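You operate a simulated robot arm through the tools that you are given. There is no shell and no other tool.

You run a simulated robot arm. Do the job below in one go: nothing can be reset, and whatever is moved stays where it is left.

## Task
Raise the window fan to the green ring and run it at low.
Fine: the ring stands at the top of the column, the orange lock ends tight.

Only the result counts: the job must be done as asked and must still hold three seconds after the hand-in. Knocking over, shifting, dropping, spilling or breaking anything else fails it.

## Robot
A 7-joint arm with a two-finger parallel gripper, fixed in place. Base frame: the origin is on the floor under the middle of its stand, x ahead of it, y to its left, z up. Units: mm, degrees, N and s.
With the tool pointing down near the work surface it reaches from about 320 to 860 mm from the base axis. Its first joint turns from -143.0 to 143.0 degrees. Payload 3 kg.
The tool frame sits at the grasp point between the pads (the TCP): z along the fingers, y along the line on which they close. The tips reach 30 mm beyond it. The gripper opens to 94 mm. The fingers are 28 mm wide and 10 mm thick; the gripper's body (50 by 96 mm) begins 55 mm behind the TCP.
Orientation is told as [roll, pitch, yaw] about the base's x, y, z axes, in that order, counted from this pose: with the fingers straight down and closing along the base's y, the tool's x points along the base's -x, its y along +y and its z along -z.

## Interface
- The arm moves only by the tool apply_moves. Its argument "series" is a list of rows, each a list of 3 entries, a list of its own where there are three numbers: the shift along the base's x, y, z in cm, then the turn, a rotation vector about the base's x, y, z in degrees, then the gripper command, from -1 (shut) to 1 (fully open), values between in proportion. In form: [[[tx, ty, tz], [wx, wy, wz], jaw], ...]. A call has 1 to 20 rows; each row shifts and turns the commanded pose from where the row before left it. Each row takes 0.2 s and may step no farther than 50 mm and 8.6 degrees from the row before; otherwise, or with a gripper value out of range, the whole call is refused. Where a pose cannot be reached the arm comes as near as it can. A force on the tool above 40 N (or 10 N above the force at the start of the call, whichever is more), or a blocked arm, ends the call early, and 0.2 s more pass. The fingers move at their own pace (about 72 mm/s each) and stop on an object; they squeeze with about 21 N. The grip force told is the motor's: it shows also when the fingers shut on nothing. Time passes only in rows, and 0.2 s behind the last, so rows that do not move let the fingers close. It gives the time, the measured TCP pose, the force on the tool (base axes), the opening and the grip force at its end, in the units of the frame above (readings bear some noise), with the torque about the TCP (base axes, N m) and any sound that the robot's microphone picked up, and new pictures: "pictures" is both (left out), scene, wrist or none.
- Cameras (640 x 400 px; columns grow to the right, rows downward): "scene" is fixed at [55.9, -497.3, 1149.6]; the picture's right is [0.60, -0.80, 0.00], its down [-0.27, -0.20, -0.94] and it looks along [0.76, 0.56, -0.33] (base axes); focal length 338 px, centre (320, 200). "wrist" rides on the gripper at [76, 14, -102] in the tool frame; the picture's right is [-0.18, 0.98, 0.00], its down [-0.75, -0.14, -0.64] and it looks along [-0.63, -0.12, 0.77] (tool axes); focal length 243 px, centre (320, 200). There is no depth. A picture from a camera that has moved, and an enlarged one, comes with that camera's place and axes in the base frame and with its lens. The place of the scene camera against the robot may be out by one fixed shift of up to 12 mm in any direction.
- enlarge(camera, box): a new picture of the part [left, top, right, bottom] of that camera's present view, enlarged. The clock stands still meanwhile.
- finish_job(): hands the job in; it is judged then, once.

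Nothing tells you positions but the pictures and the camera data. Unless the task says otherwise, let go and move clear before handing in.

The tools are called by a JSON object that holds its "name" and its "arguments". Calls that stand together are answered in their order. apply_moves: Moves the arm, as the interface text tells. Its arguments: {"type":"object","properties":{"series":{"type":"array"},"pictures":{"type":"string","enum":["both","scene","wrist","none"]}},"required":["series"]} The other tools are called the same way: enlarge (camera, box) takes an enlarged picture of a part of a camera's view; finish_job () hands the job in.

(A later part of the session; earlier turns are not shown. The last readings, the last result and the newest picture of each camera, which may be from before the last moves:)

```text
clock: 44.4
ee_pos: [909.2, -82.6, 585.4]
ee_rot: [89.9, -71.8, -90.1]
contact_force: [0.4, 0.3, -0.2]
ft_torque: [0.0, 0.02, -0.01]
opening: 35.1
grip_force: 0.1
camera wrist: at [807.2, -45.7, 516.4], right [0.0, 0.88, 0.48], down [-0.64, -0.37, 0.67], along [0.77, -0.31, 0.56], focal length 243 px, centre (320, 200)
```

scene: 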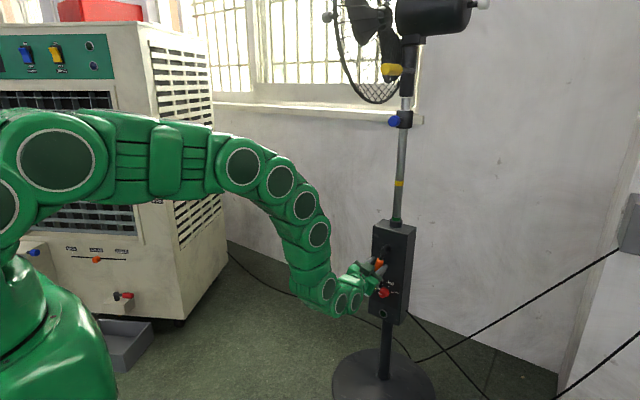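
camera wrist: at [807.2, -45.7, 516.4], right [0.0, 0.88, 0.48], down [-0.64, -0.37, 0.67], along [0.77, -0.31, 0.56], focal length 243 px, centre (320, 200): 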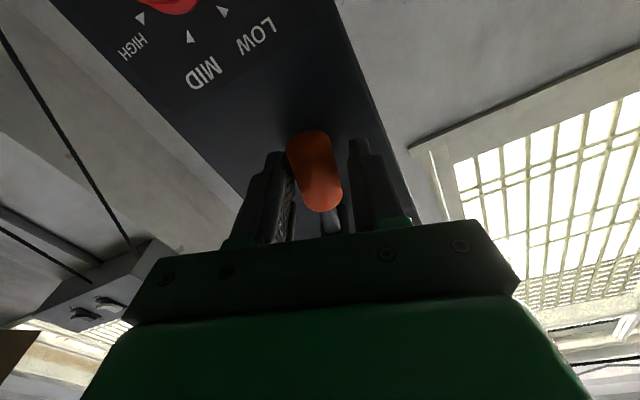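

The handle is in the fork. I turn the lever back clockwise toward horizontal, first to about -27 degrees.

{"name": "apply_moves", "arguments": {"series": [[[0, 0.7, 0.28], [7.5, 0, 0], -0.25], [[0, 0.66, 0.37], [7.5, 0, 0], -0.25], [[0, 0.6, 0.45], [7.5, 0, 0], -0.25], [[0, 0.54, 0.53], [7.5, 0, 0], -0.25], [[0, 0.47, 0.59], [7.5, 0, 0], -0.25], [[0, 0.38, 0.65], [7.5, 0, 0], -0.25], [[0, 0, 0], [0, 0, 0], -0.25]], "pictures": "both"}}

{"name": "enlarge", "arguments": {"camera": "scene", "box": [350, 205, 430, 305]}}

```text
clock: 46.0
ee_pos: [908.8, -50.2, 613.7]
ee_rot: [90.0, -26.9, -89.9]
contact_force: [-1.0, -1.0, -3.2]
ft_torque: [0.0, 0.09, -0.01]
opening: 37.5
grip_force: 1.5
camera wrist: at [806.8, 24.6, 591.3], right [0.0, 0.28, 0.96], down [-0.64, -0.74, 0.21], along [0.77, -0.62, 0.18], focal length 243 px, centre (320, 200)
```

scene: 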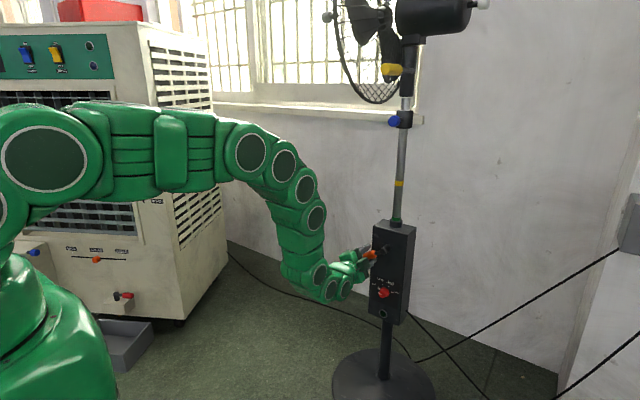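
wrist: 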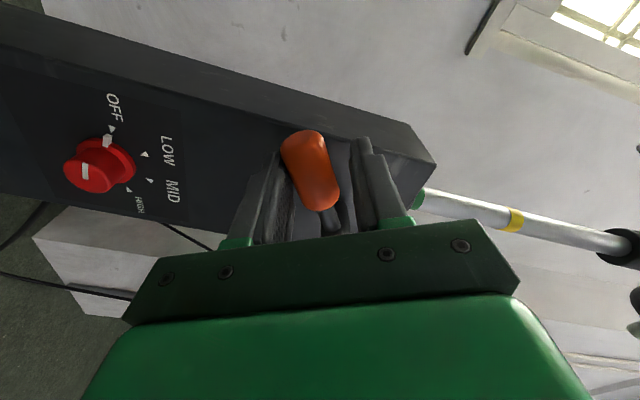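

```text
4.00 times, centred on (390, 255) of scene
camera zoom: at [55.9, -497.3, 1149.6], right [0.6, -0.8, 0.0], down [-0.27, -0.2, -0.94], along [0.76, 0.56, -0.33], focal length 1352 px, centre (40, -20)
```

zoom: 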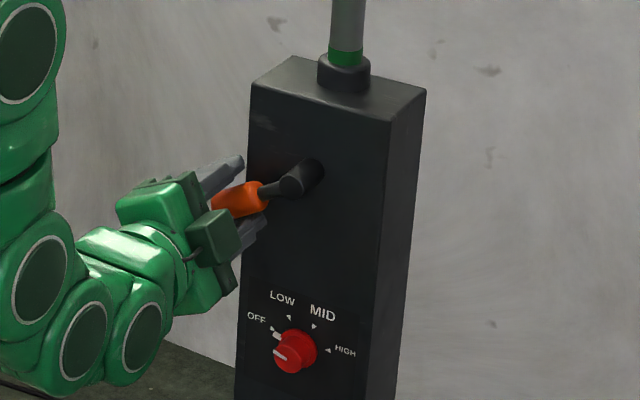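

The lever follows at about -37 degrees with light resistance. I continue to near horizontal.

{"name": "apply_moves", "arguments": {"series": [[[0, 0.3, 0.69], [7.5, 0, 0], -0.25], [[0, 0.2, 0.72], [7.5, 0, 0], -0.25], [[0, 0.11, 0.75], [7.5, 0, 0], -0.25], [[0, 0, 0], [0, 0, 0], -0.25]], "pictures": "wrist"}}

{"name": "enlarge", "arguments": {"camera": "scene", "box": [350, 205, 430, 305]}}

```text
clock: 47.0
ee_pos: [908.3, -42.8, 636.0]
ee_rot: [90.2, -4.3, -90.0]
contact_force: [1.9, -0.5, -1.5]
ft_torque: [-0.02, 0.04, -0.02]
opening: 36.2
grip_force: 0.0
camera wrist: at [807.6, 33.5, 643.9], right [0.0, -0.11, 0.99], down [-0.64, -0.76, -0.09], along [0.77, -0.64, -0.07], focal length 243 px, centre (320, 200)
```

wrist: 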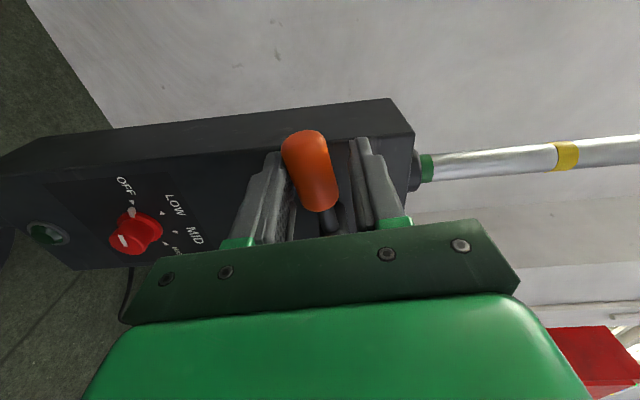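

```text
4.00 times, centred on (390, 255) of scene
camera zoom: at [55.9, -497.3, 1149.6], right [0.6, -0.8, 0.0], down [-0.27, -0.2, -0.94], along [0.76, 0.56, -0.33], focal length 1352 px, centre (40, -20)
```

zoom: 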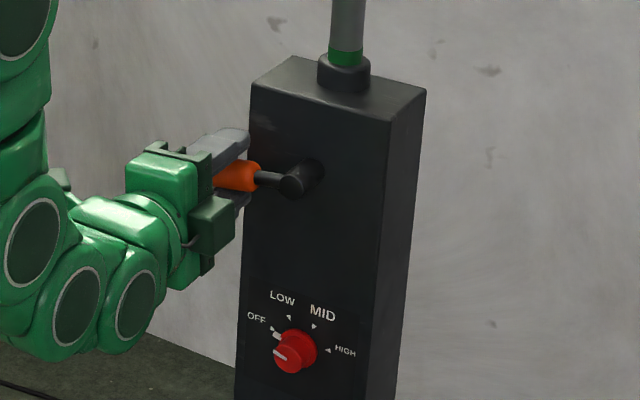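

Lever nearly horizontal with light force. I go on in smaller steps, feeling for the tight stop.

{"name": "apply_moves", "arguments": {"series": [[[0, 0.03, 0.38], [3.75, 0, 0], -0.25], [[0, 0.01, 0.38], [3.75, 0, 0], -0.25], [[0, 0, 0], [0, 0, 0], -0.25]], "pictures": "wrist"}}

{"name": "enlarge", "arguments": {"camera": "scene", "box": [350, 205, 430, 305]}}

```text
clock: 47.8
ee_pos: [908.0, -43.8, 642.7]
ee_rot: [90.0, 3.3, -90.0]
contact_force: [-0.8, -1.2, -3.3]
ft_torque: [-0.04, 0.04, -0.03]
opening: 37.0
grip_force: 1.6
camera wrist: at [807.2, 32.1, 661.0], right [0.0, -0.24, 0.97], down [-0.64, -0.74, -0.18], along [0.77, -0.62, -0.15], focal length 243 px, centre (320, 200)
```

wrist: 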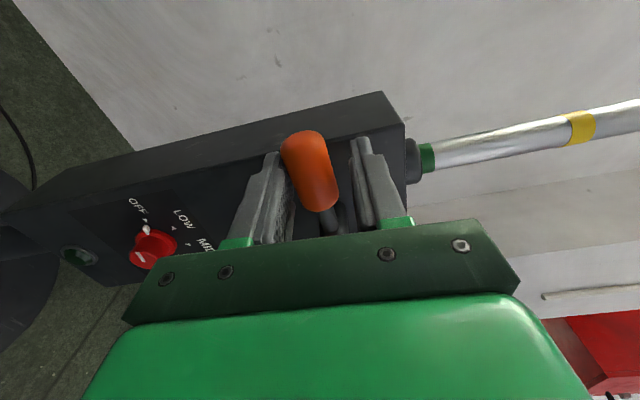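

```text
4.00 times, centred on (390, 255) of scene
camera zoom: at [55.9, -497.3, 1149.6], right [0.6, -0.8, 0.0], down [-0.27, -0.2, -0.94], along [0.76, 0.56, -0.33], focal length 1352 px, centre (40, -20)
```

zoom: 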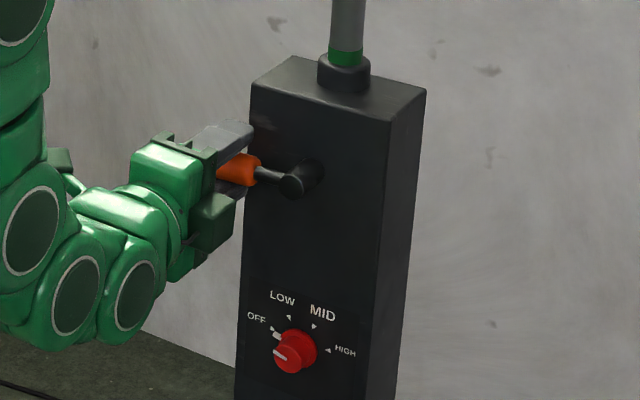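

Only about 3 N so far, so it is not yet at the stop. I continue a little further.

{"name": "apply_moves", "arguments": {"series": [[[0, -0.02, 0.3], [3, 0, 0], -0.25], [[0, -0.04, 0.3], [3, 0, 0], -0.25], [[0, 0, 0], [0, 0, 0], -0.25]], "pictures": "wrist"}}

{"name": "enlarge", "arguments": {"camera": "scene", "box": [350, 205, 430, 305]}}

```text
clock: 48.6
ee_pos: [907.1, -44.1, 647.1]
ee_rot: [89.8, 9.2, -90.1]
contact_force: [-4.1, -6.9, -18.2]
ft_torque: [-0.41, 0.41, -0.07]
opening: 45.0
grip_force: 8.2
camera wrist: at [806.6, 28.8, 673.7], right [0.0, -0.34, 0.94], down [-0.64, -0.72, -0.26], along [0.77, -0.61, -0.22], focal length 243 px, centre (320, 200)
```

wrist: 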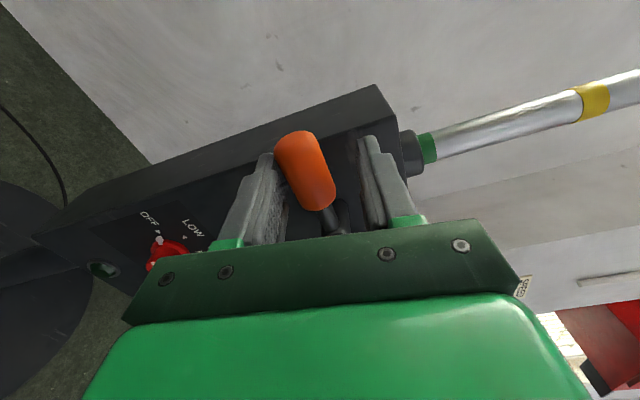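

```text
4.00 times, centred on (390, 255) of scene
camera zoom: at [55.9, -497.3, 1149.6], right [0.6, -0.8, 0.0], down [-0.27, -0.2, -0.94], along [0.76, 0.56, -0.33], focal length 1352 px, centre (40, -20)
```

zoom: 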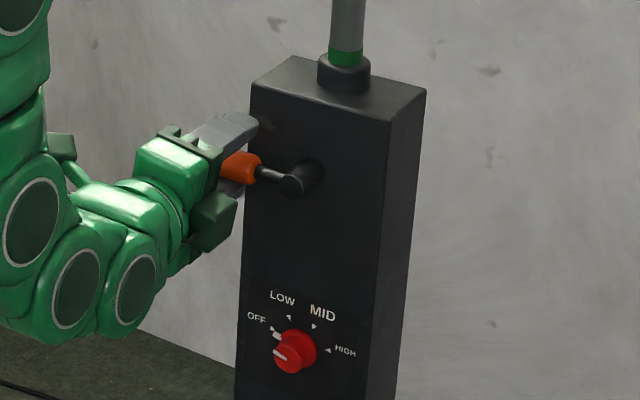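

The force jumped to 18 N and the fingers spread, so the lever is at its tight stop, horizontal as at the start. I press slightly more to be sure, then relax.

{"name": "apply_moves", "arguments": {"series": [[[0, 0, 0.3], [0, 0, 0], -0.25], [[0, 0, 0], [0, 0, 0], -0.25]], "pictures": "none"}}

{"name": "enlarge", "arguments": {"camera": "scene", "box": [365, 225, 405, 255]}}

```text
clock: 49.2
ee_pos: [908.1, -44.1, 650.5]
ee_rot: [89.8, 9.3, -90.2]
contact_force: [0.6, -11.4, -28.6]
ft_torque: [-0.74, 0.49, -0.24]
opening: 50.3
grip_force: 13.7
```

```text
13.33 times, centred on (385, 240) of scene
camera zoom: at [55.9, -497.3, 1149.6], right [0.6, -0.8, 0.0], down [-0.27, -0.2, -0.94], along [0.76, 0.56, -0.33], focal length 4508 px, centre (-547, -333)
```

zoom: 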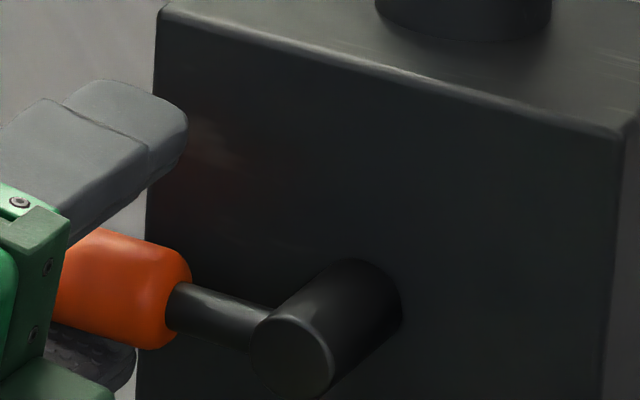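

The lever sits at its stop. I open the fingers, which frees the handle without moving it, and withdraw straight back, then check lever and ring.

{"name": "apply_moves", "arguments": {"series": [[[0, 0, 0], [0, 0, 0], 0.3], [[0, 0, 0], [0, 0, 0], 0.8], [[0, 0, -0.7], [-4, 0, 0], 0.8], [[-4, 0, 0], [-5, 0, 0], 0.8], [[-4, 0, 0], [0, 0, 0], 0.8], [[-4, 0, 0], [0, 0, 0], 0.8], [[0, 0, 0], [0, 0, 0], 0.8]], "pictures": "both"}}

{"name": "enlarge", "arguments": {"camera": "scene", "box": [350, 205, 430, 305]}}

{"name": "enlarge", "arguments": {"camera": "scene", "box": [386, 208, 406, 228]}}

{"name": "enlarge", "arguments": {"camera": "wrist", "box": [80, 40, 340, 200]}}

```text
clock: 50.8
ee_pos: [788.2, -42.4, 646.1]
ee_rot: [90.0, 0.1, -90.0]
contact_force: [0.5, 0.0, 1.2]
ft_torque: [-0.01, 0.03, 0.0]
opening: 84.5
grip_force: 0.0
camera wrist: at [686.3, 32.4, 658.8], right [0.0, -0.19, 0.98], down [-0.64, -0.75, -0.14], along [0.77, -0.63, -0.12], focal length 243 px, centre (320, 200)
```

scene: 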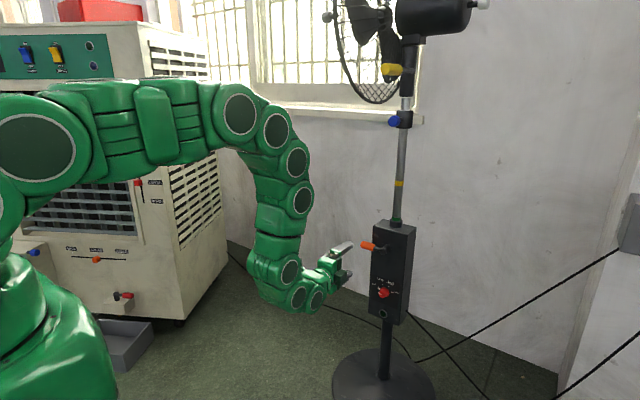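
wrist: 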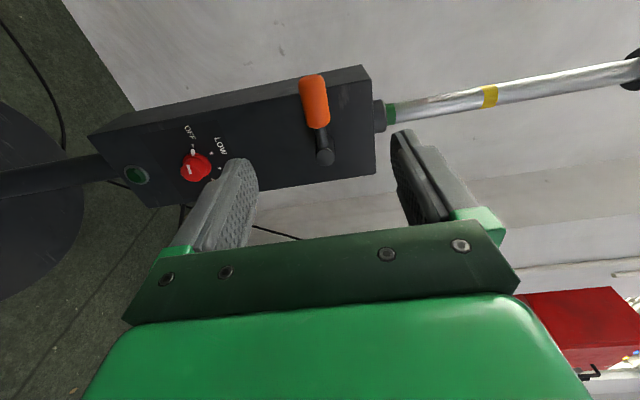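

```text
4.00 times, centred on (390, 255) of scene
camera zoom: at [55.9, -497.3, 1149.6], right [0.6, -0.8, 0.0], down [-0.27, -0.2, -0.94], along [0.76, 0.56, -0.33], focal length 1352 px, centre (40, -20)
```

zoom: 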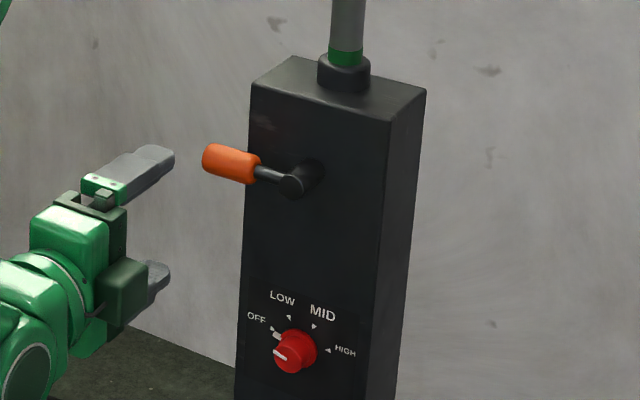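

```text
16.00 times, centred on (396, 218) of scene
camera zoom: at [55.9, -497.3, 1149.6], right [0.6, -0.8, 0.0], down [-0.27, -0.2, -0.94], along [0.76, 0.56, -0.33], focal length 5409 px, centre (-896, -88)
```

zoom: 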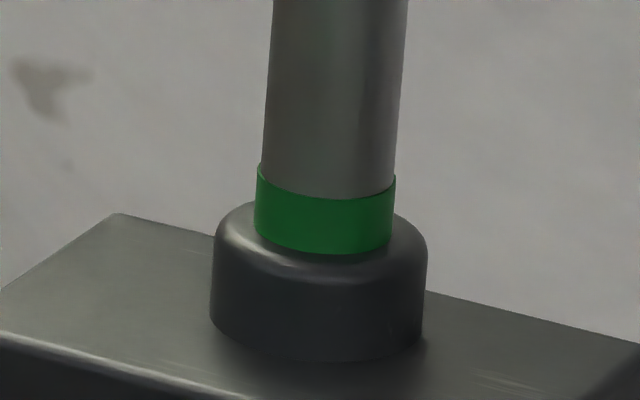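

```text
2.46 times, centred on (210, 120) of wrist
camera zoom: at [686.3, 32.4, 658.8], right [0.0, -0.19, 0.98], down [-0.64, -0.75, -0.14], along [0.77, -0.63, -0.12], focal length 597 px, centre (591, 397)
```

zoom: 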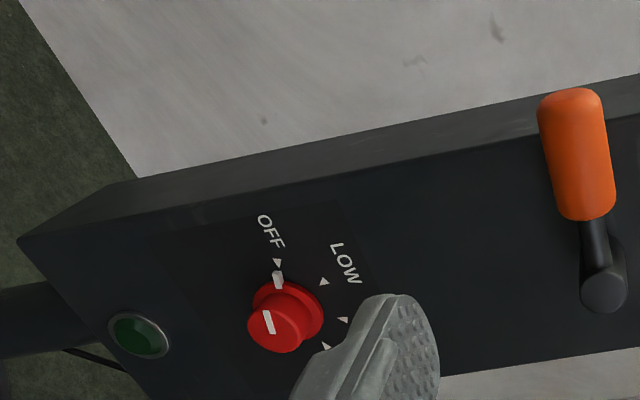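

The lever is at its original horizontal place and the ring has not moved. The knob front is at about (934, -98.5, 473), and the ticks are spaced about 50 degrees, so LOW is +50 degrees clockwise from OFF; I bring the hand in front of the knob.

{"name": "apply_moves", "arguments": {"series": [[[-0.2, -0.56, -1.73], [-7.5, 0, 0], 0.5], [[-0.2, -0.56, -1.73], [-7.5, 0, 0], 0.5], [[-0.2, -0.56, -1.73], [-7.5, 0, 0], 0.5], [[-0.2, -0.56, -1.73], [-7.5, 0, 0], 0.5], [[-0.2, -0.56, -1.73], [-7.5, 0, 0], 0.5], [[-0.2, -0.56, -1.73], [-7.5, 0, 0], 0.5], [[-0.2, -0.56, -1.73], [-7.5, 0, 0], 0.5], [[-0.2, -0.56, -1.73], [-7.5, 0, 0], 0.5], [[-0.2, -0.56, -1.73], [-7.5, 0, 0], 0.5], [[-0.2, -0.56, -1.73], [-7.5, 0, 0], 0.5]], "pictures": "both"}}

{"name": "enlarge", "arguments": {"camera": "wrist", "box": [240, 40, 400, 200]}}

{"name": "enlarge", "arguments": {"camera": "scene", "box": [360, 270, 410, 325]}}

```text
clock: 53.0
ee_pos: [768.7, -99.3, 480.1]
ee_rot: [90.1, -75.0, -90.0]
contact_force: [0.0, -0.3, 0.0]
ft_torque: [0.0, 0.0, -0.01]
opening: 70.6
grip_force: 0.1
out of reach, approached as far as the arm can: row 10
camera wrist: at [666.9, -66.3, 409.9], right [0.0, 0.9, 0.43], down [-0.64, -0.33, 0.69], along [0.77, -0.28, 0.58], focal length 243 px, centre (320, 200)
```

scene: 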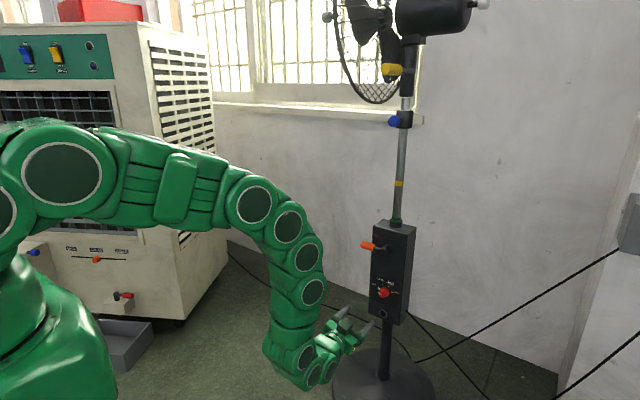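
wrist: 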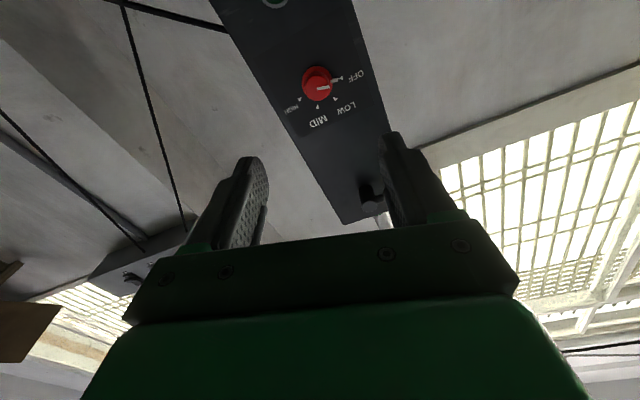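

```text
2.50 times, centred on (320, 120) of wrist
camera zoom: at [666.9, -66.3, 409.9], right [0.0, 0.9, 0.43], down [-0.64, -0.33, 0.69], along [0.77, -0.28, 0.58], focal length 606 px, centre (320, 400)
```

zoom: 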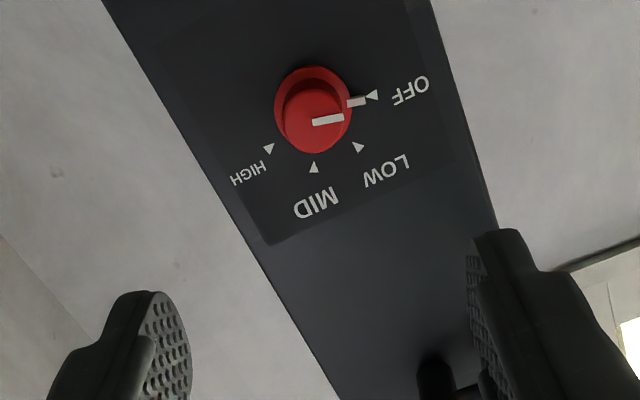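

```text
7.27 times, centred on (385, 298) of scene
camera zoom: at [55.9, -497.3, 1149.6], right [0.6, -0.8, 0.0], down [-0.27, -0.2, -0.94], along [0.76, 0.56, -0.33], focal length 2459 px, centre (-153, -509)
```

zoom: 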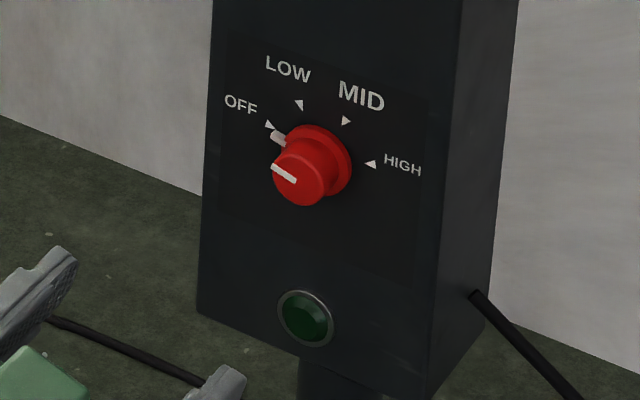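

The knob is confirmed at y -99, z 473, with its front near x 934. I approach it with the open fingers.

{"name": "apply_moves", "arguments": {"series": [[[4, 0, -0.3], [0, 0, 0], 0.2], [[4, 0, -0.4], [0, 0, 0], 0.2], [[4, 0, 0], [0, 0, 0], 0.2], [[0, 0, 0], [0, 0, 0], 0.2]], "pictures": "both"}}

{"name": "enlarge", "arguments": {"camera": "scene", "box": [340, 265, 410, 325]}}

```text
clock: 54.0
ee_pos: [857.0, -98.3, 502.4]
ee_rot: [90.0, -75.0, -90.2]
contact_force: [0.5, -0.7, -0.2]
ft_torque: [0.04, -0.04, -0.01]
opening: 56.4
grip_force: 0.0
out of reach, approached as far as the arm can: row 1, 2, 3
camera wrist: at [755.6, -64.9, 432.4], right [0.0, 0.9, 0.43], down [-0.64, -0.33, 0.69], along [0.77, -0.28, 0.58], focal length 243 px, centre (320, 200)
```

scene: 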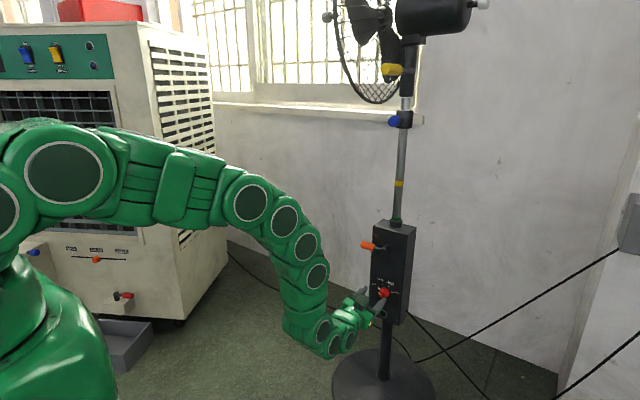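
wrist: 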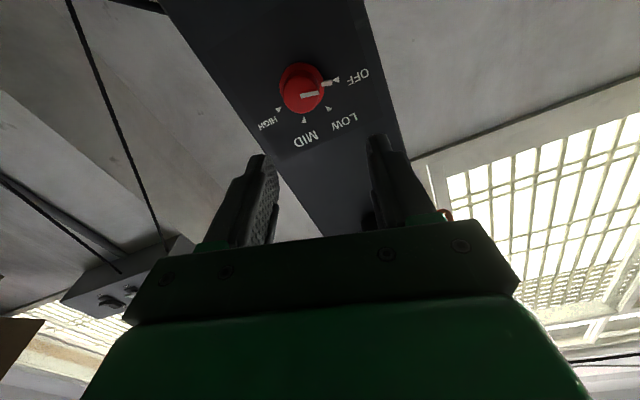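

```text
6.67 times, centred on (375, 295) of scene
camera zoom: at [55.9, -497.3, 1149.6], right [0.6, -0.8, 0.0], down [-0.27, -0.2, -0.94], along [0.76, 0.56, -0.33], focal length 2254 px, centre (-47, -433)
```

zoom: 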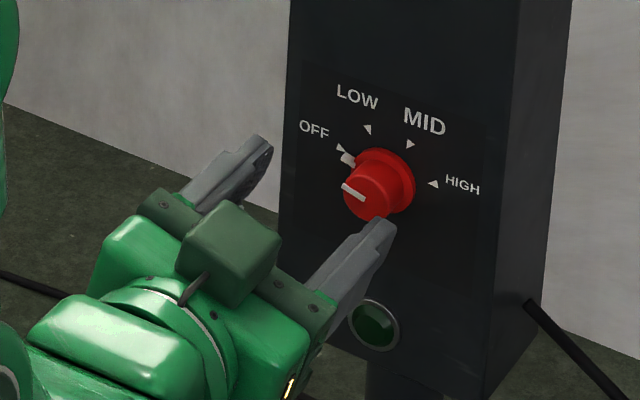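

The arm cannot hold a fully horizontal hand this low; it stopped at (857, -98, 502). I tilt the hand about 30 degrees downward to gain reach and turn it -25 degrees about the knob axis, so the later +50 degree turn stays centred.

{"name": "apply_moves", "arguments": {"series": [[[-1.0, 0, 0.6], [-7.5, 0, 0], 0.2], [[-0.5, 0, 0.6], [-7.5, 0, 0], 0.2], [[0, 0, 0.5], [0, 7.5, 0], 0.2], [[0, 0, 0.5], [0, 7.5, 0], 0.2], [[0, 0, 0.3], [0, 7.5, 0], 0.2], [[0, 0, 0.3], [0, 7.5, 0], 0.2], [[0, 0, 0], [-8.33, 0, 0], 0.2], [[0, 0, 0], [-8.33, 0, 0], 0.2], [[0, 0, 0], [-8.33, 0, 0], 0.2]], "pictures": "both"}}

```text
clock: 56.0
ee_pos: [841.4, -98.0, 529.7]
ee_rot: [-42.9, -51.7, 36.1]
contact_force: [0.3, 0.2, 0.6]
ft_torque: [0.0, 0.01, -0.01]
opening: 56.3
grip_force: 0.1
camera wrist: at [715.5, -91.4, 510.0], right [0.09, 0.96, -0.27], down [-0.18, 0.28, 0.94], along [0.98, -0.04, 0.2], focal length 243 px, centre (320, 200)
```

scene: 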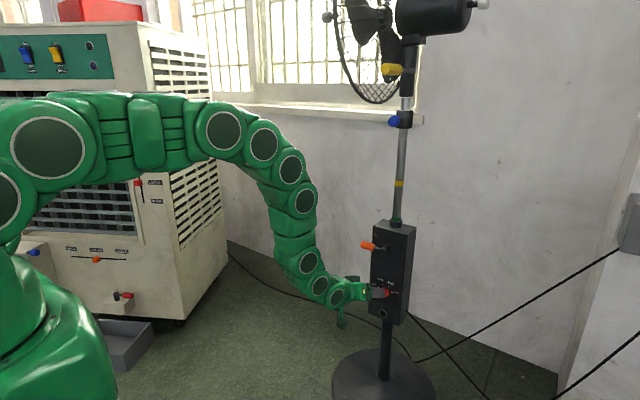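
wrist: 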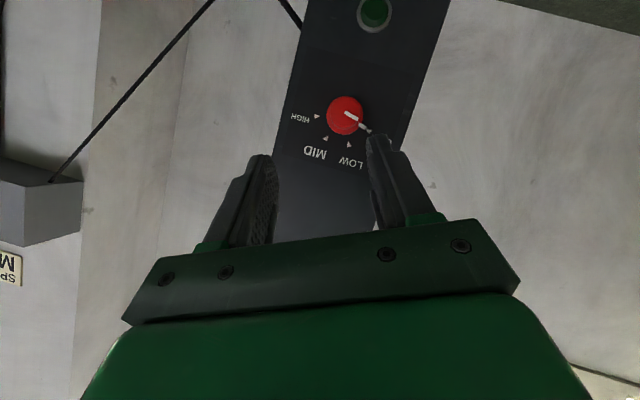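

The pose is reached and the knob is well in view. I enlarge the dial to read the pointer and tick angles.

{"name": "enlarge", "arguments": {"camera": "wrist", "box": [280, 60, 440, 190]}}

```text
3.08 times, centred on (360, 125) of wrist
camera zoom: at [715.5, -91.4, 510.0], right [0.09, 0.96, -0.27], down [-0.18, 0.28, 0.94], along [0.98, -0.04, 0.2], focal length 746 px, centre (197, 431)
```

zoom: 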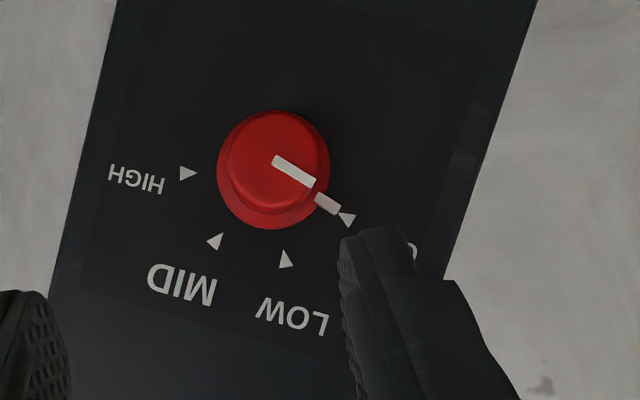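

The tick spacing reads about 48 degrees, and the knob axis is at y -100, z 473.5. I move to a standoff along the tilted approach line and check alignment.

{"name": "apply_moves", "arguments": {"series": [[[1.54, 0.72, -1.08], [0, 0, 0], 0.2], [[1.54, 0.71, -1.09], [0, 0, 0], 0.2], [[0, 0, 0], [0, 0, 0], 0.2]], "pictures": "both"}}

{"name": "enlarge", "arguments": {"camera": "wrist", "box": [240, 60, 420, 200]}}

```text
clock: 56.8
ee_pos: [874.0, -82.8, 507.7]
ee_rot: [-42.8, -51.9, 35.9]
contact_force: [0.0, -0.4, -0.2]
ft_torque: [0.0, 0.0, 0.01]
opening: 56.4
grip_force: 0.1
camera wrist: at [746.5, -76.9, 488.2], right [0.09, 0.96, -0.27], down [-0.18, 0.28, 0.94], along [0.98, -0.04, 0.2], focal length 243 px, centre (320, 200)
```

scene: 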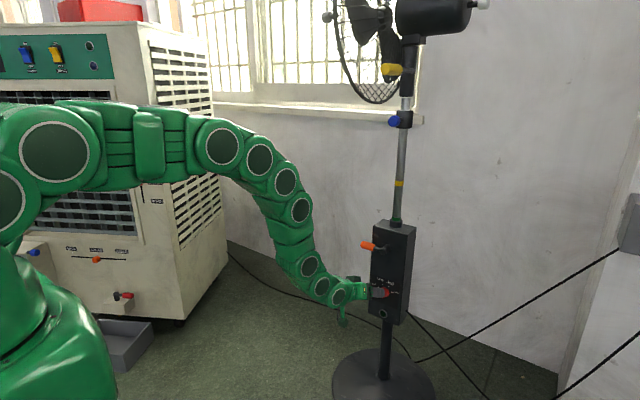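
wrist: 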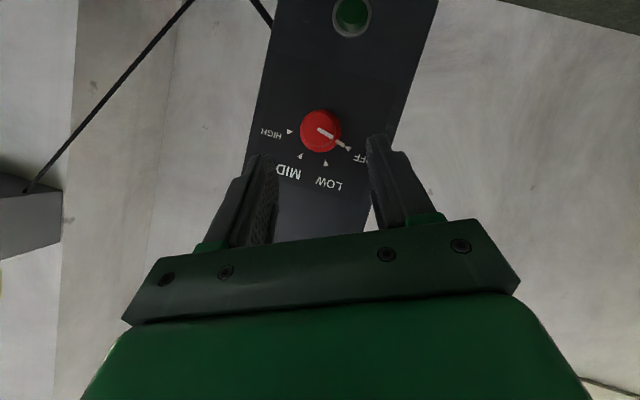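

```text
2.86 times, centred on (330, 130) of wrist
camera zoom: at [746.5, -76.9, 488.2], right [0.09, 0.96, -0.27], down [-0.18, 0.28, 0.94], along [0.98, -0.04, 0.2], focal length 693 px, centre (291, 400)
```

zoom: 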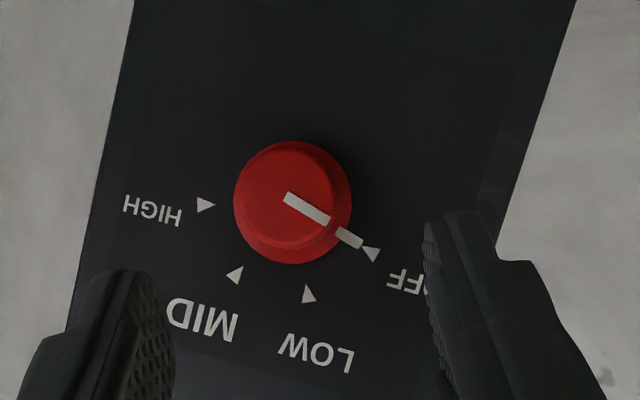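

Alignment is good (knob axis at y -100.6, z 474). I advance along the approach line until the finger ends flank the knob.

{"name": "apply_moves", "arguments": {"series": [[[1.5, -0.42, -0.8], [0, 0, 0], 0.2], [[1.5, -0.42, -0.8], [0, 0, 0], 0.2], [[1.27, -0.33, -0.6], [0, 0, 0], 0.2], [[0, 0, 0], [0, 0, 0], 0.2]], "pictures": "both"}}

{"name": "enlarge", "arguments": {"camera": "wrist", "box": [240, 80, 420, 220]}}

{"name": "enlarge", "arguments": {"camera": "scene", "box": [350, 265, 420, 325]}}

```text
clock: 57.8
ee_pos: [914.4, -94.3, 487.2]
ee_rot: [-42.8, -51.7, 36.1]
contact_force: [0.0, 0.0, -0.3]
ft_torque: [0.0, 0.0, 0.0]
opening: 56.7
grip_force: 0.0
camera wrist: at [789.1, -88.8, 466.8], right [0.09, 0.96, -0.27], down [-0.18, 0.28, 0.94], along [0.98, -0.04, 0.2], focal length 243 px, centre (320, 200)
```

scene: 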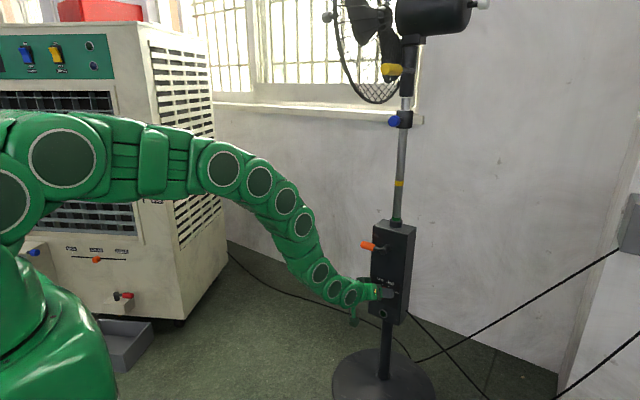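
wrist: 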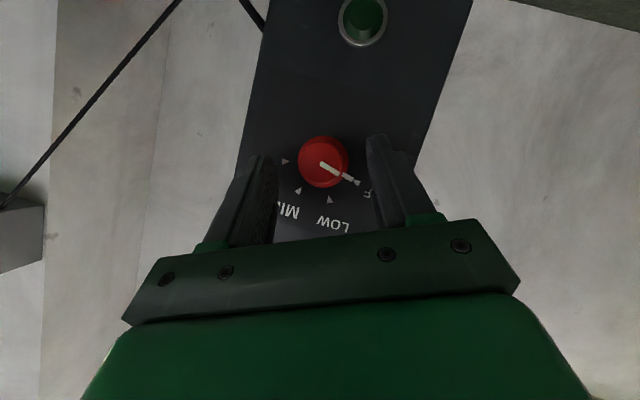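

```text
2.86 times, centred on (330, 150) of wrist
camera zoom: at [789.1, -88.8, 466.8], right [0.09, 0.96, -0.27], down [-0.18, 0.28, 0.94], along [0.98, -0.04, 0.2], focal length 693 px, centre (291, 343)
```

zoom: 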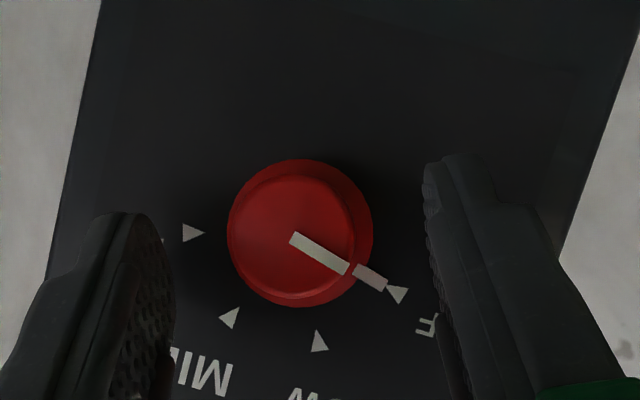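

```text
6.67 times, centred on (385, 295) of scene
camera zoom: at [55.9, -497.3, 1149.6], right [0.6, -0.8, 0.0], down [-0.27, -0.2, -0.94], along [0.76, 0.56, -0.33], focal length 2254 px, centre (-113, -433)
```

zoom: 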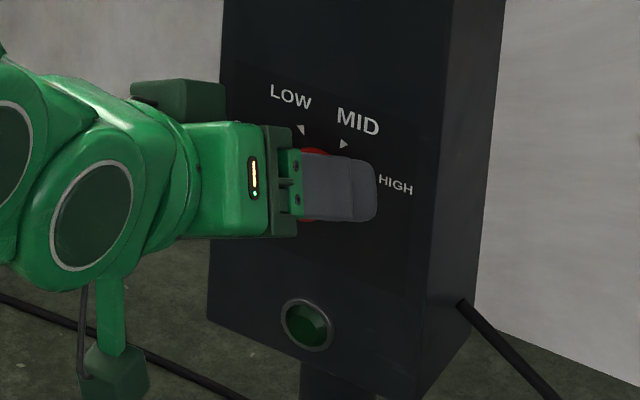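

The fingers flank the knob evenly. I close on it gently.

{"name": "apply_moves", "arguments": {"series": [[[0, 0, 0], [0, 0, 0], -0.3], [[0, 0, 0], [0, 0, 0], -0.8], [[0, 0, 0], [0, 0, 0], -0.8], [[0, 0, 0], [0, 0, 0], -0.8]], "pictures": "wrist"}}

{"name": "enlarge", "arguments": {"camera": "wrist", "box": [240, 80, 420, 220]}}

```text
clock: 58.8
ee_pos: [915.3, -94.1, 486.2]
ee_rot: [-42.9, -51.8, 36.1]
contact_force: [2.5, 8.1, -5.5]
ft_torque: [0.14, -0.02, -0.05]
opening: 25.4
grip_force: 44.9
camera wrist: at [789.0, -88.3, 466.6], right [0.09, 0.96, -0.27], down [-0.18, 0.28, 0.94], along [0.98, -0.04, 0.2], focal length 243 px, centre (320, 200)
```

wrist: 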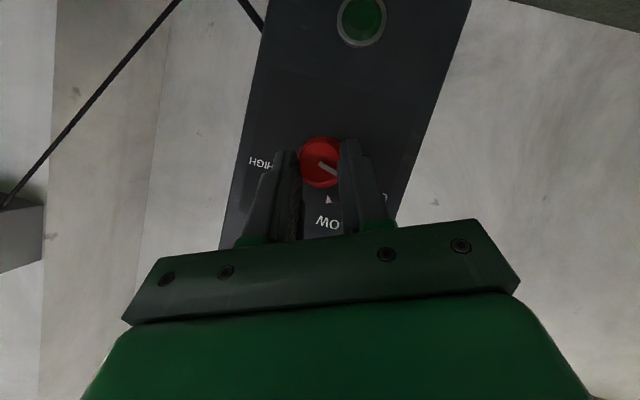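

```text
2.86 times, centred on (330, 150) of wrist
camera zoom: at [789.0, -88.3, 466.6], right [0.09, 0.96, -0.27], down [-0.18, 0.28, 0.94], along [0.98, -0.04, 0.2], focal length 693 px, centre (291, 343)
```

zoom: 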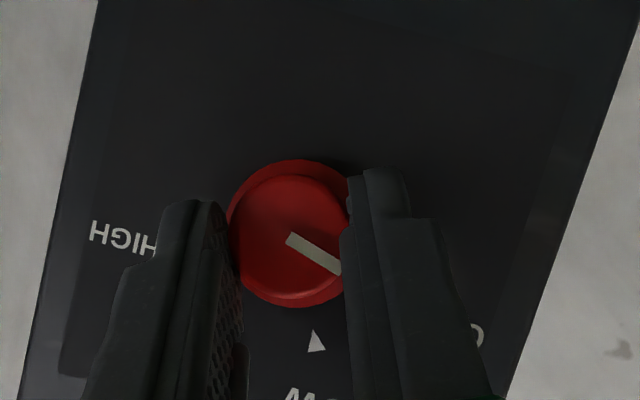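

The knob is gripped (opening 25 mm). I turn it clockwise about its axis, first 14 degrees, checking force.

{"name": "apply_moves", "arguments": {"series": [[[0, -0.117, 0.043], [7, 0, 0], -0.8], [[0, -0.154, 0.04], [7, 0, 0], -0.8], [[0, 0, 0], [0, 0, 0], -0.8]], "pictures": "wrist"}}

{"name": "enlarge", "arguments": {"camera": "wrist", "box": [240, 80, 420, 220]}}

```text
clock: 59.6
ee_pos: [916.1, -97.5, 487.4]
ee_rot: [-20.9, -58.2, 17.9]
contact_force: [-7.4, 13.5, 3.4]
ft_torque: [0.14, -1.22, 0.21]
opening: 25.5
grip_force: 44.8
camera wrist: at [789.1, -86.7, 469.5], right [0.09, 1.0, -0.03], down [-0.18, 0.04, 0.98], along [0.98, -0.09, 0.18], focal length 243 px, centre (320, 200)
```

wrist: 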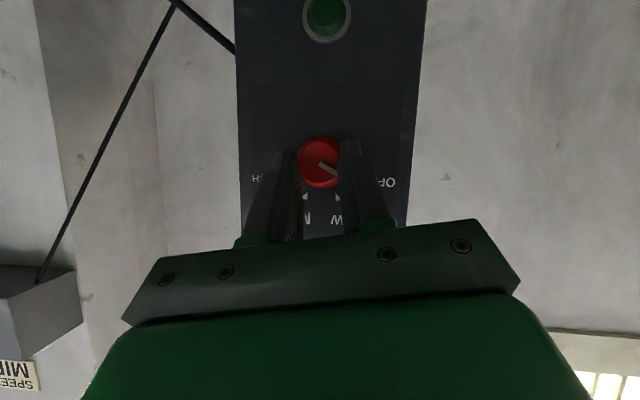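

```text
2.86 times, centred on (330, 150) of wrist
camera zoom: at [789.1, -86.7, 469.5], right [0.09, 1.0, -0.03], down [-0.18, 0.04, 0.98], along [0.98, -0.09, 0.18], focal length 693 px, centre (291, 343)
```

zoom: 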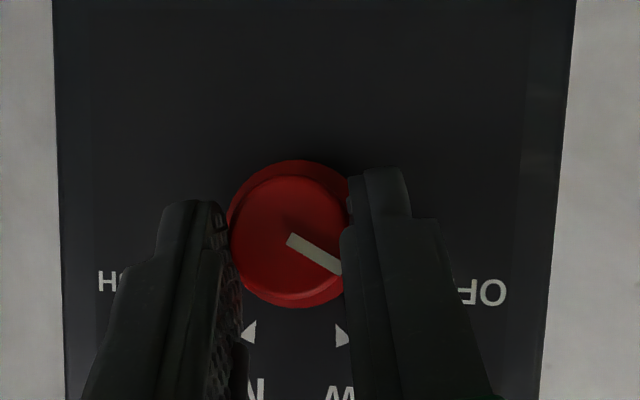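

The knob follows the fingers exactly. I continue with another 14 degrees, with a slight sideways correction to ease the force.

{"name": "apply_moves", "arguments": {"series": [[[0, -0.11, 0.025], [7, 0, 0], -0.8], [[0, -0.14, 0.01], [7, 0, 0], -0.8], [[0, 0, 0], [0, 0, 0], -0.8]], "pictures": "wrist"}}

{"name": "enlarge", "arguments": {"camera": "wrist", "box": [240, 80, 420, 220]}}

```text
clock: 60.4
ee_pos: [916.1, -101.2, 487.6]
ee_rot: [6.5, -59.9, -5.6]
contact_force: [7.0, 8.6, -5.4]
ft_torque: [0.14, -0.89, 0.31]
opening: 25.4
grip_force: 44.9
camera wrist: at [789.1, -85.8, 473.0], right [0.09, 0.97, 0.21], down [-0.18, -0.2, 0.96], along [0.98, -0.13, 0.16], focal length 243 px, centre (320, 200)
```

wrist: 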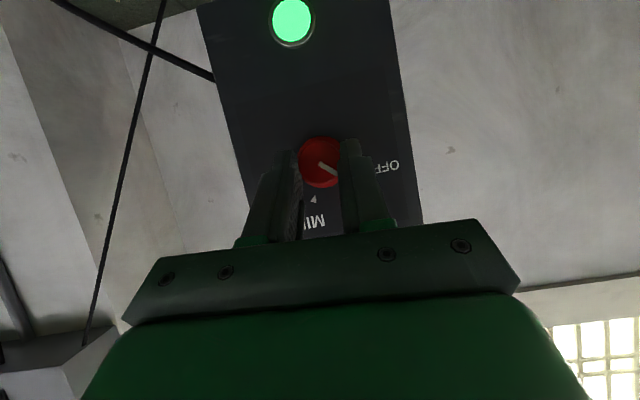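

```text
2.86 times, centred on (330, 150) of wrist
camera zoom: at [789.1, -85.8, 473.0], right [0.09, 0.97, 0.21], down [-0.18, -0.2, 0.96], along [0.98, -0.13, 0.16], focal length 693 px, centre (291, 343)
```

zoom: 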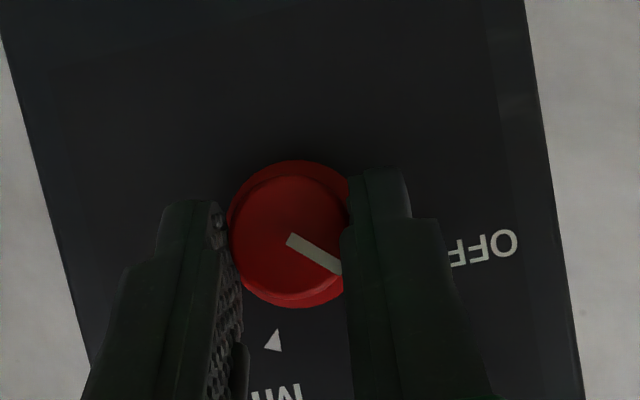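

The lamp is lit, so the fan has power. I turn the last 21 degrees to bring the pointer onto LOW.

{"name": "apply_moves", "arguments": {"series": [[[0, -0.14, -0.01], [7, 0, 0], -0.8], [[0, -0.15, -0.04], [7, 0, 0], -0.8], [[0, -0.15, -0.055], [6.5, 0, 0], -0.8], [[0, 0, 0], [0, 0, 0], -0.8]], "pictures": "both"}}

{"name": "enlarge", "arguments": {"camera": "wrist", "box": [240, 80, 420, 220]}}

{"name": "enlarge", "arguments": {"camera": "scene", "box": [350, 265, 420, 325]}}

```text
clock: 61.4
ee_pos: [916.1, -104.9, 486.6]
ee_rot: [41.3, -52.4, -34.9]
contact_force: [-10.0, 6.0, -0.9]
ft_torque: [0.06, -0.73, -0.29]
opening: 25.7
grip_force: 45.1
camera wrist: at [789.3, -86.2, 478.2], right [0.09, 0.84, 0.54], down [-0.18, -0.52, 0.83], along [0.98, -0.18, 0.1], focal length 243 px, centre (320, 200)
```

scene: 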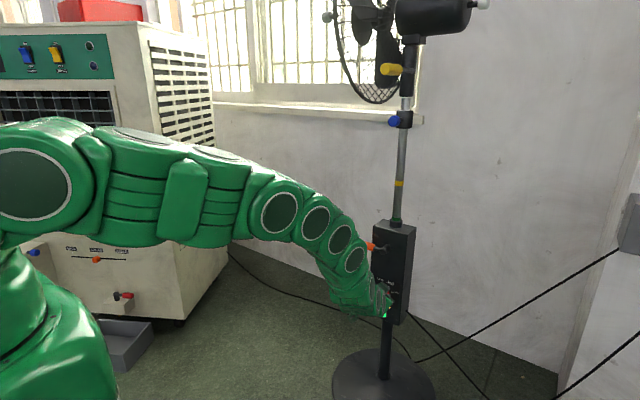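
wrist: 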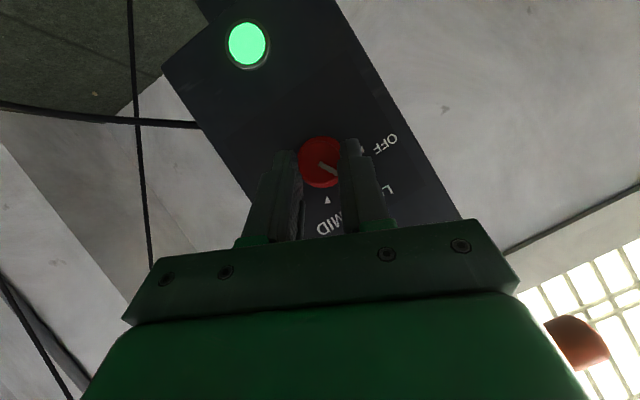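

```text
2.86 times, centred on (330, 150) of wrist
camera zoom: at [789.3, -86.2, 478.2], right [0.09, 0.84, 0.54], down [-0.18, -0.52, 0.83], along [0.98, -0.18, 0.1], focal length 693 px, centre (291, 343)
```

zoom: 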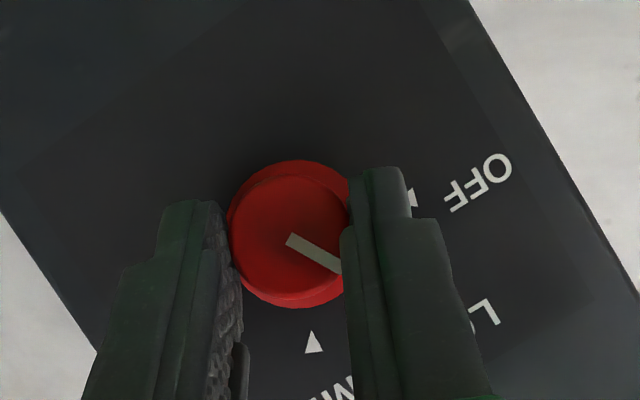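

```text
6.67 times, centred on (385, 295) of scene
camera zoom: at [55.9, -497.3, 1149.6], right [0.6, -0.8, 0.0], down [-0.27, -0.2, -0.94], along [0.76, 0.56, -0.33], focal length 2254 px, centre (-113, -433)
```

zoom: 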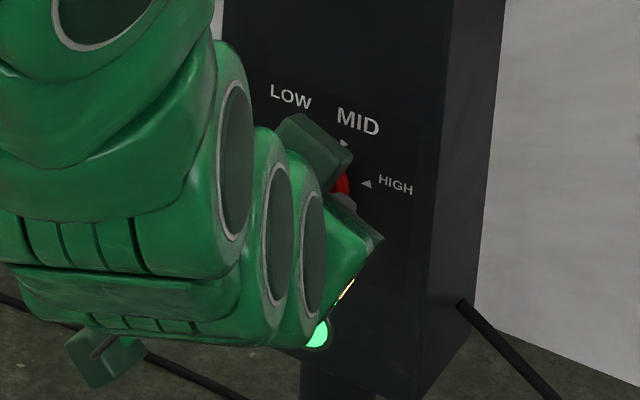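

The turn equals one tick spacing (MID now sits where LOW was in the hand's view). I open the fingers and back off along the approach line to check the pointer.

{"name": "apply_moves", "arguments": {"series": [[[0, 0, 0], [0, 0, 0], -0.2], [[0, 0, 0], [0, 0, 0], 0.2], [[0, 0, 0], [0, 0, 0], 0.2], [[-2.6, -0.6, 1.37], [0, 0, 0], 0.2], [[-3.0, -0.7, 1.6], [0, 0, 0], 0.2], [[-3.0, -0.7, 1.6], [0, 0, 0], 0.2], [[0, 0, 0], [0, 0, 0], 0.2]], "pictures": "both"}}

{"name": "enlarge", "arguments": {"camera": "wrist", "box": [230, 40, 410, 180]}}

{"name": "enlarge", "arguments": {"camera": "scene", "box": [350, 205, 430, 325]}}

```text
clock: 63.0
ee_pos: [830.3, -124.0, 532.2]
ee_rot: [41.2, -52.5, -34.9]
contact_force: [0.6, -0.3, -0.7]
ft_torque: [-0.02, -0.01, 0.01]
opening: 56.2
grip_force: 0.0
camera wrist: at [702.7, -105.5, 524.1], right [0.09, 0.84, 0.54], down [-0.18, -0.52, 0.84], along [0.98, -0.17, 0.1], focal length 243 px, centre (320, 200)
```

scene: 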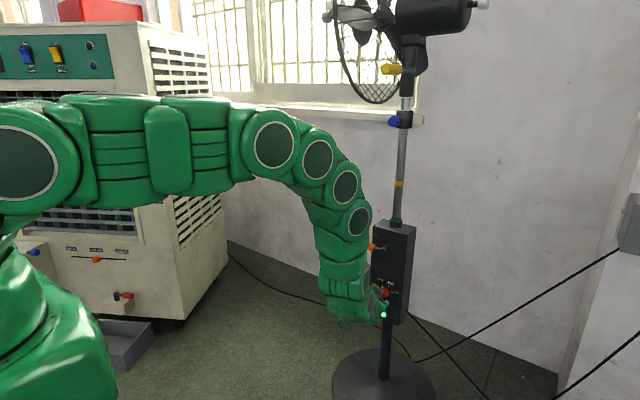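
wrist: 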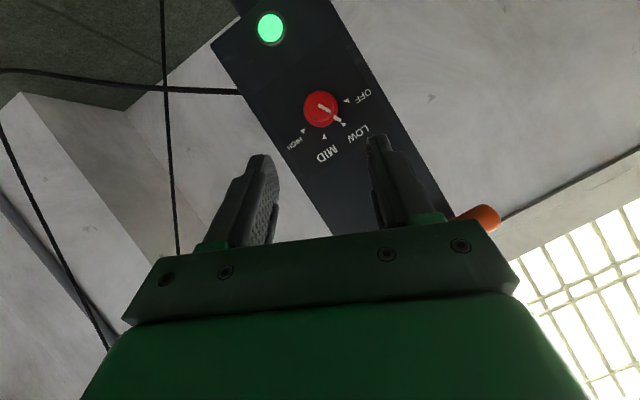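

```text
2.86 times, centred on (320, 110) of wrist
camera zoom: at [702.7, -105.5, 524.1], right [0.09, 0.84, 0.54], down [-0.18, -0.52, 0.84], along [0.98, -0.17, 0.1], focal length 693 px, centre (320, 457)
```

zoom: 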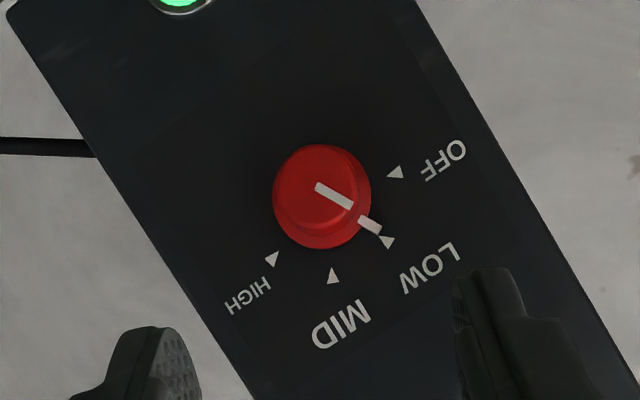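

```text
3.33 times, centred on (390, 265) of scene
camera zoom: at [55.9, -497.3, 1149.6], right [0.6, -0.8, 0.0], down [-0.27, -0.2, -0.94], along [0.76, 0.56, -0.33], focal length 1127 px, centre (87, -17)
```

zoom: 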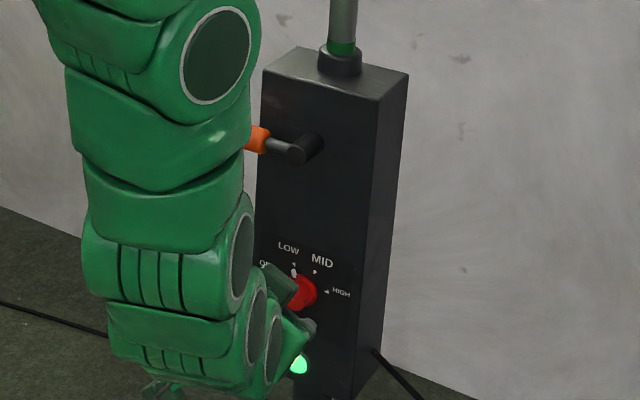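

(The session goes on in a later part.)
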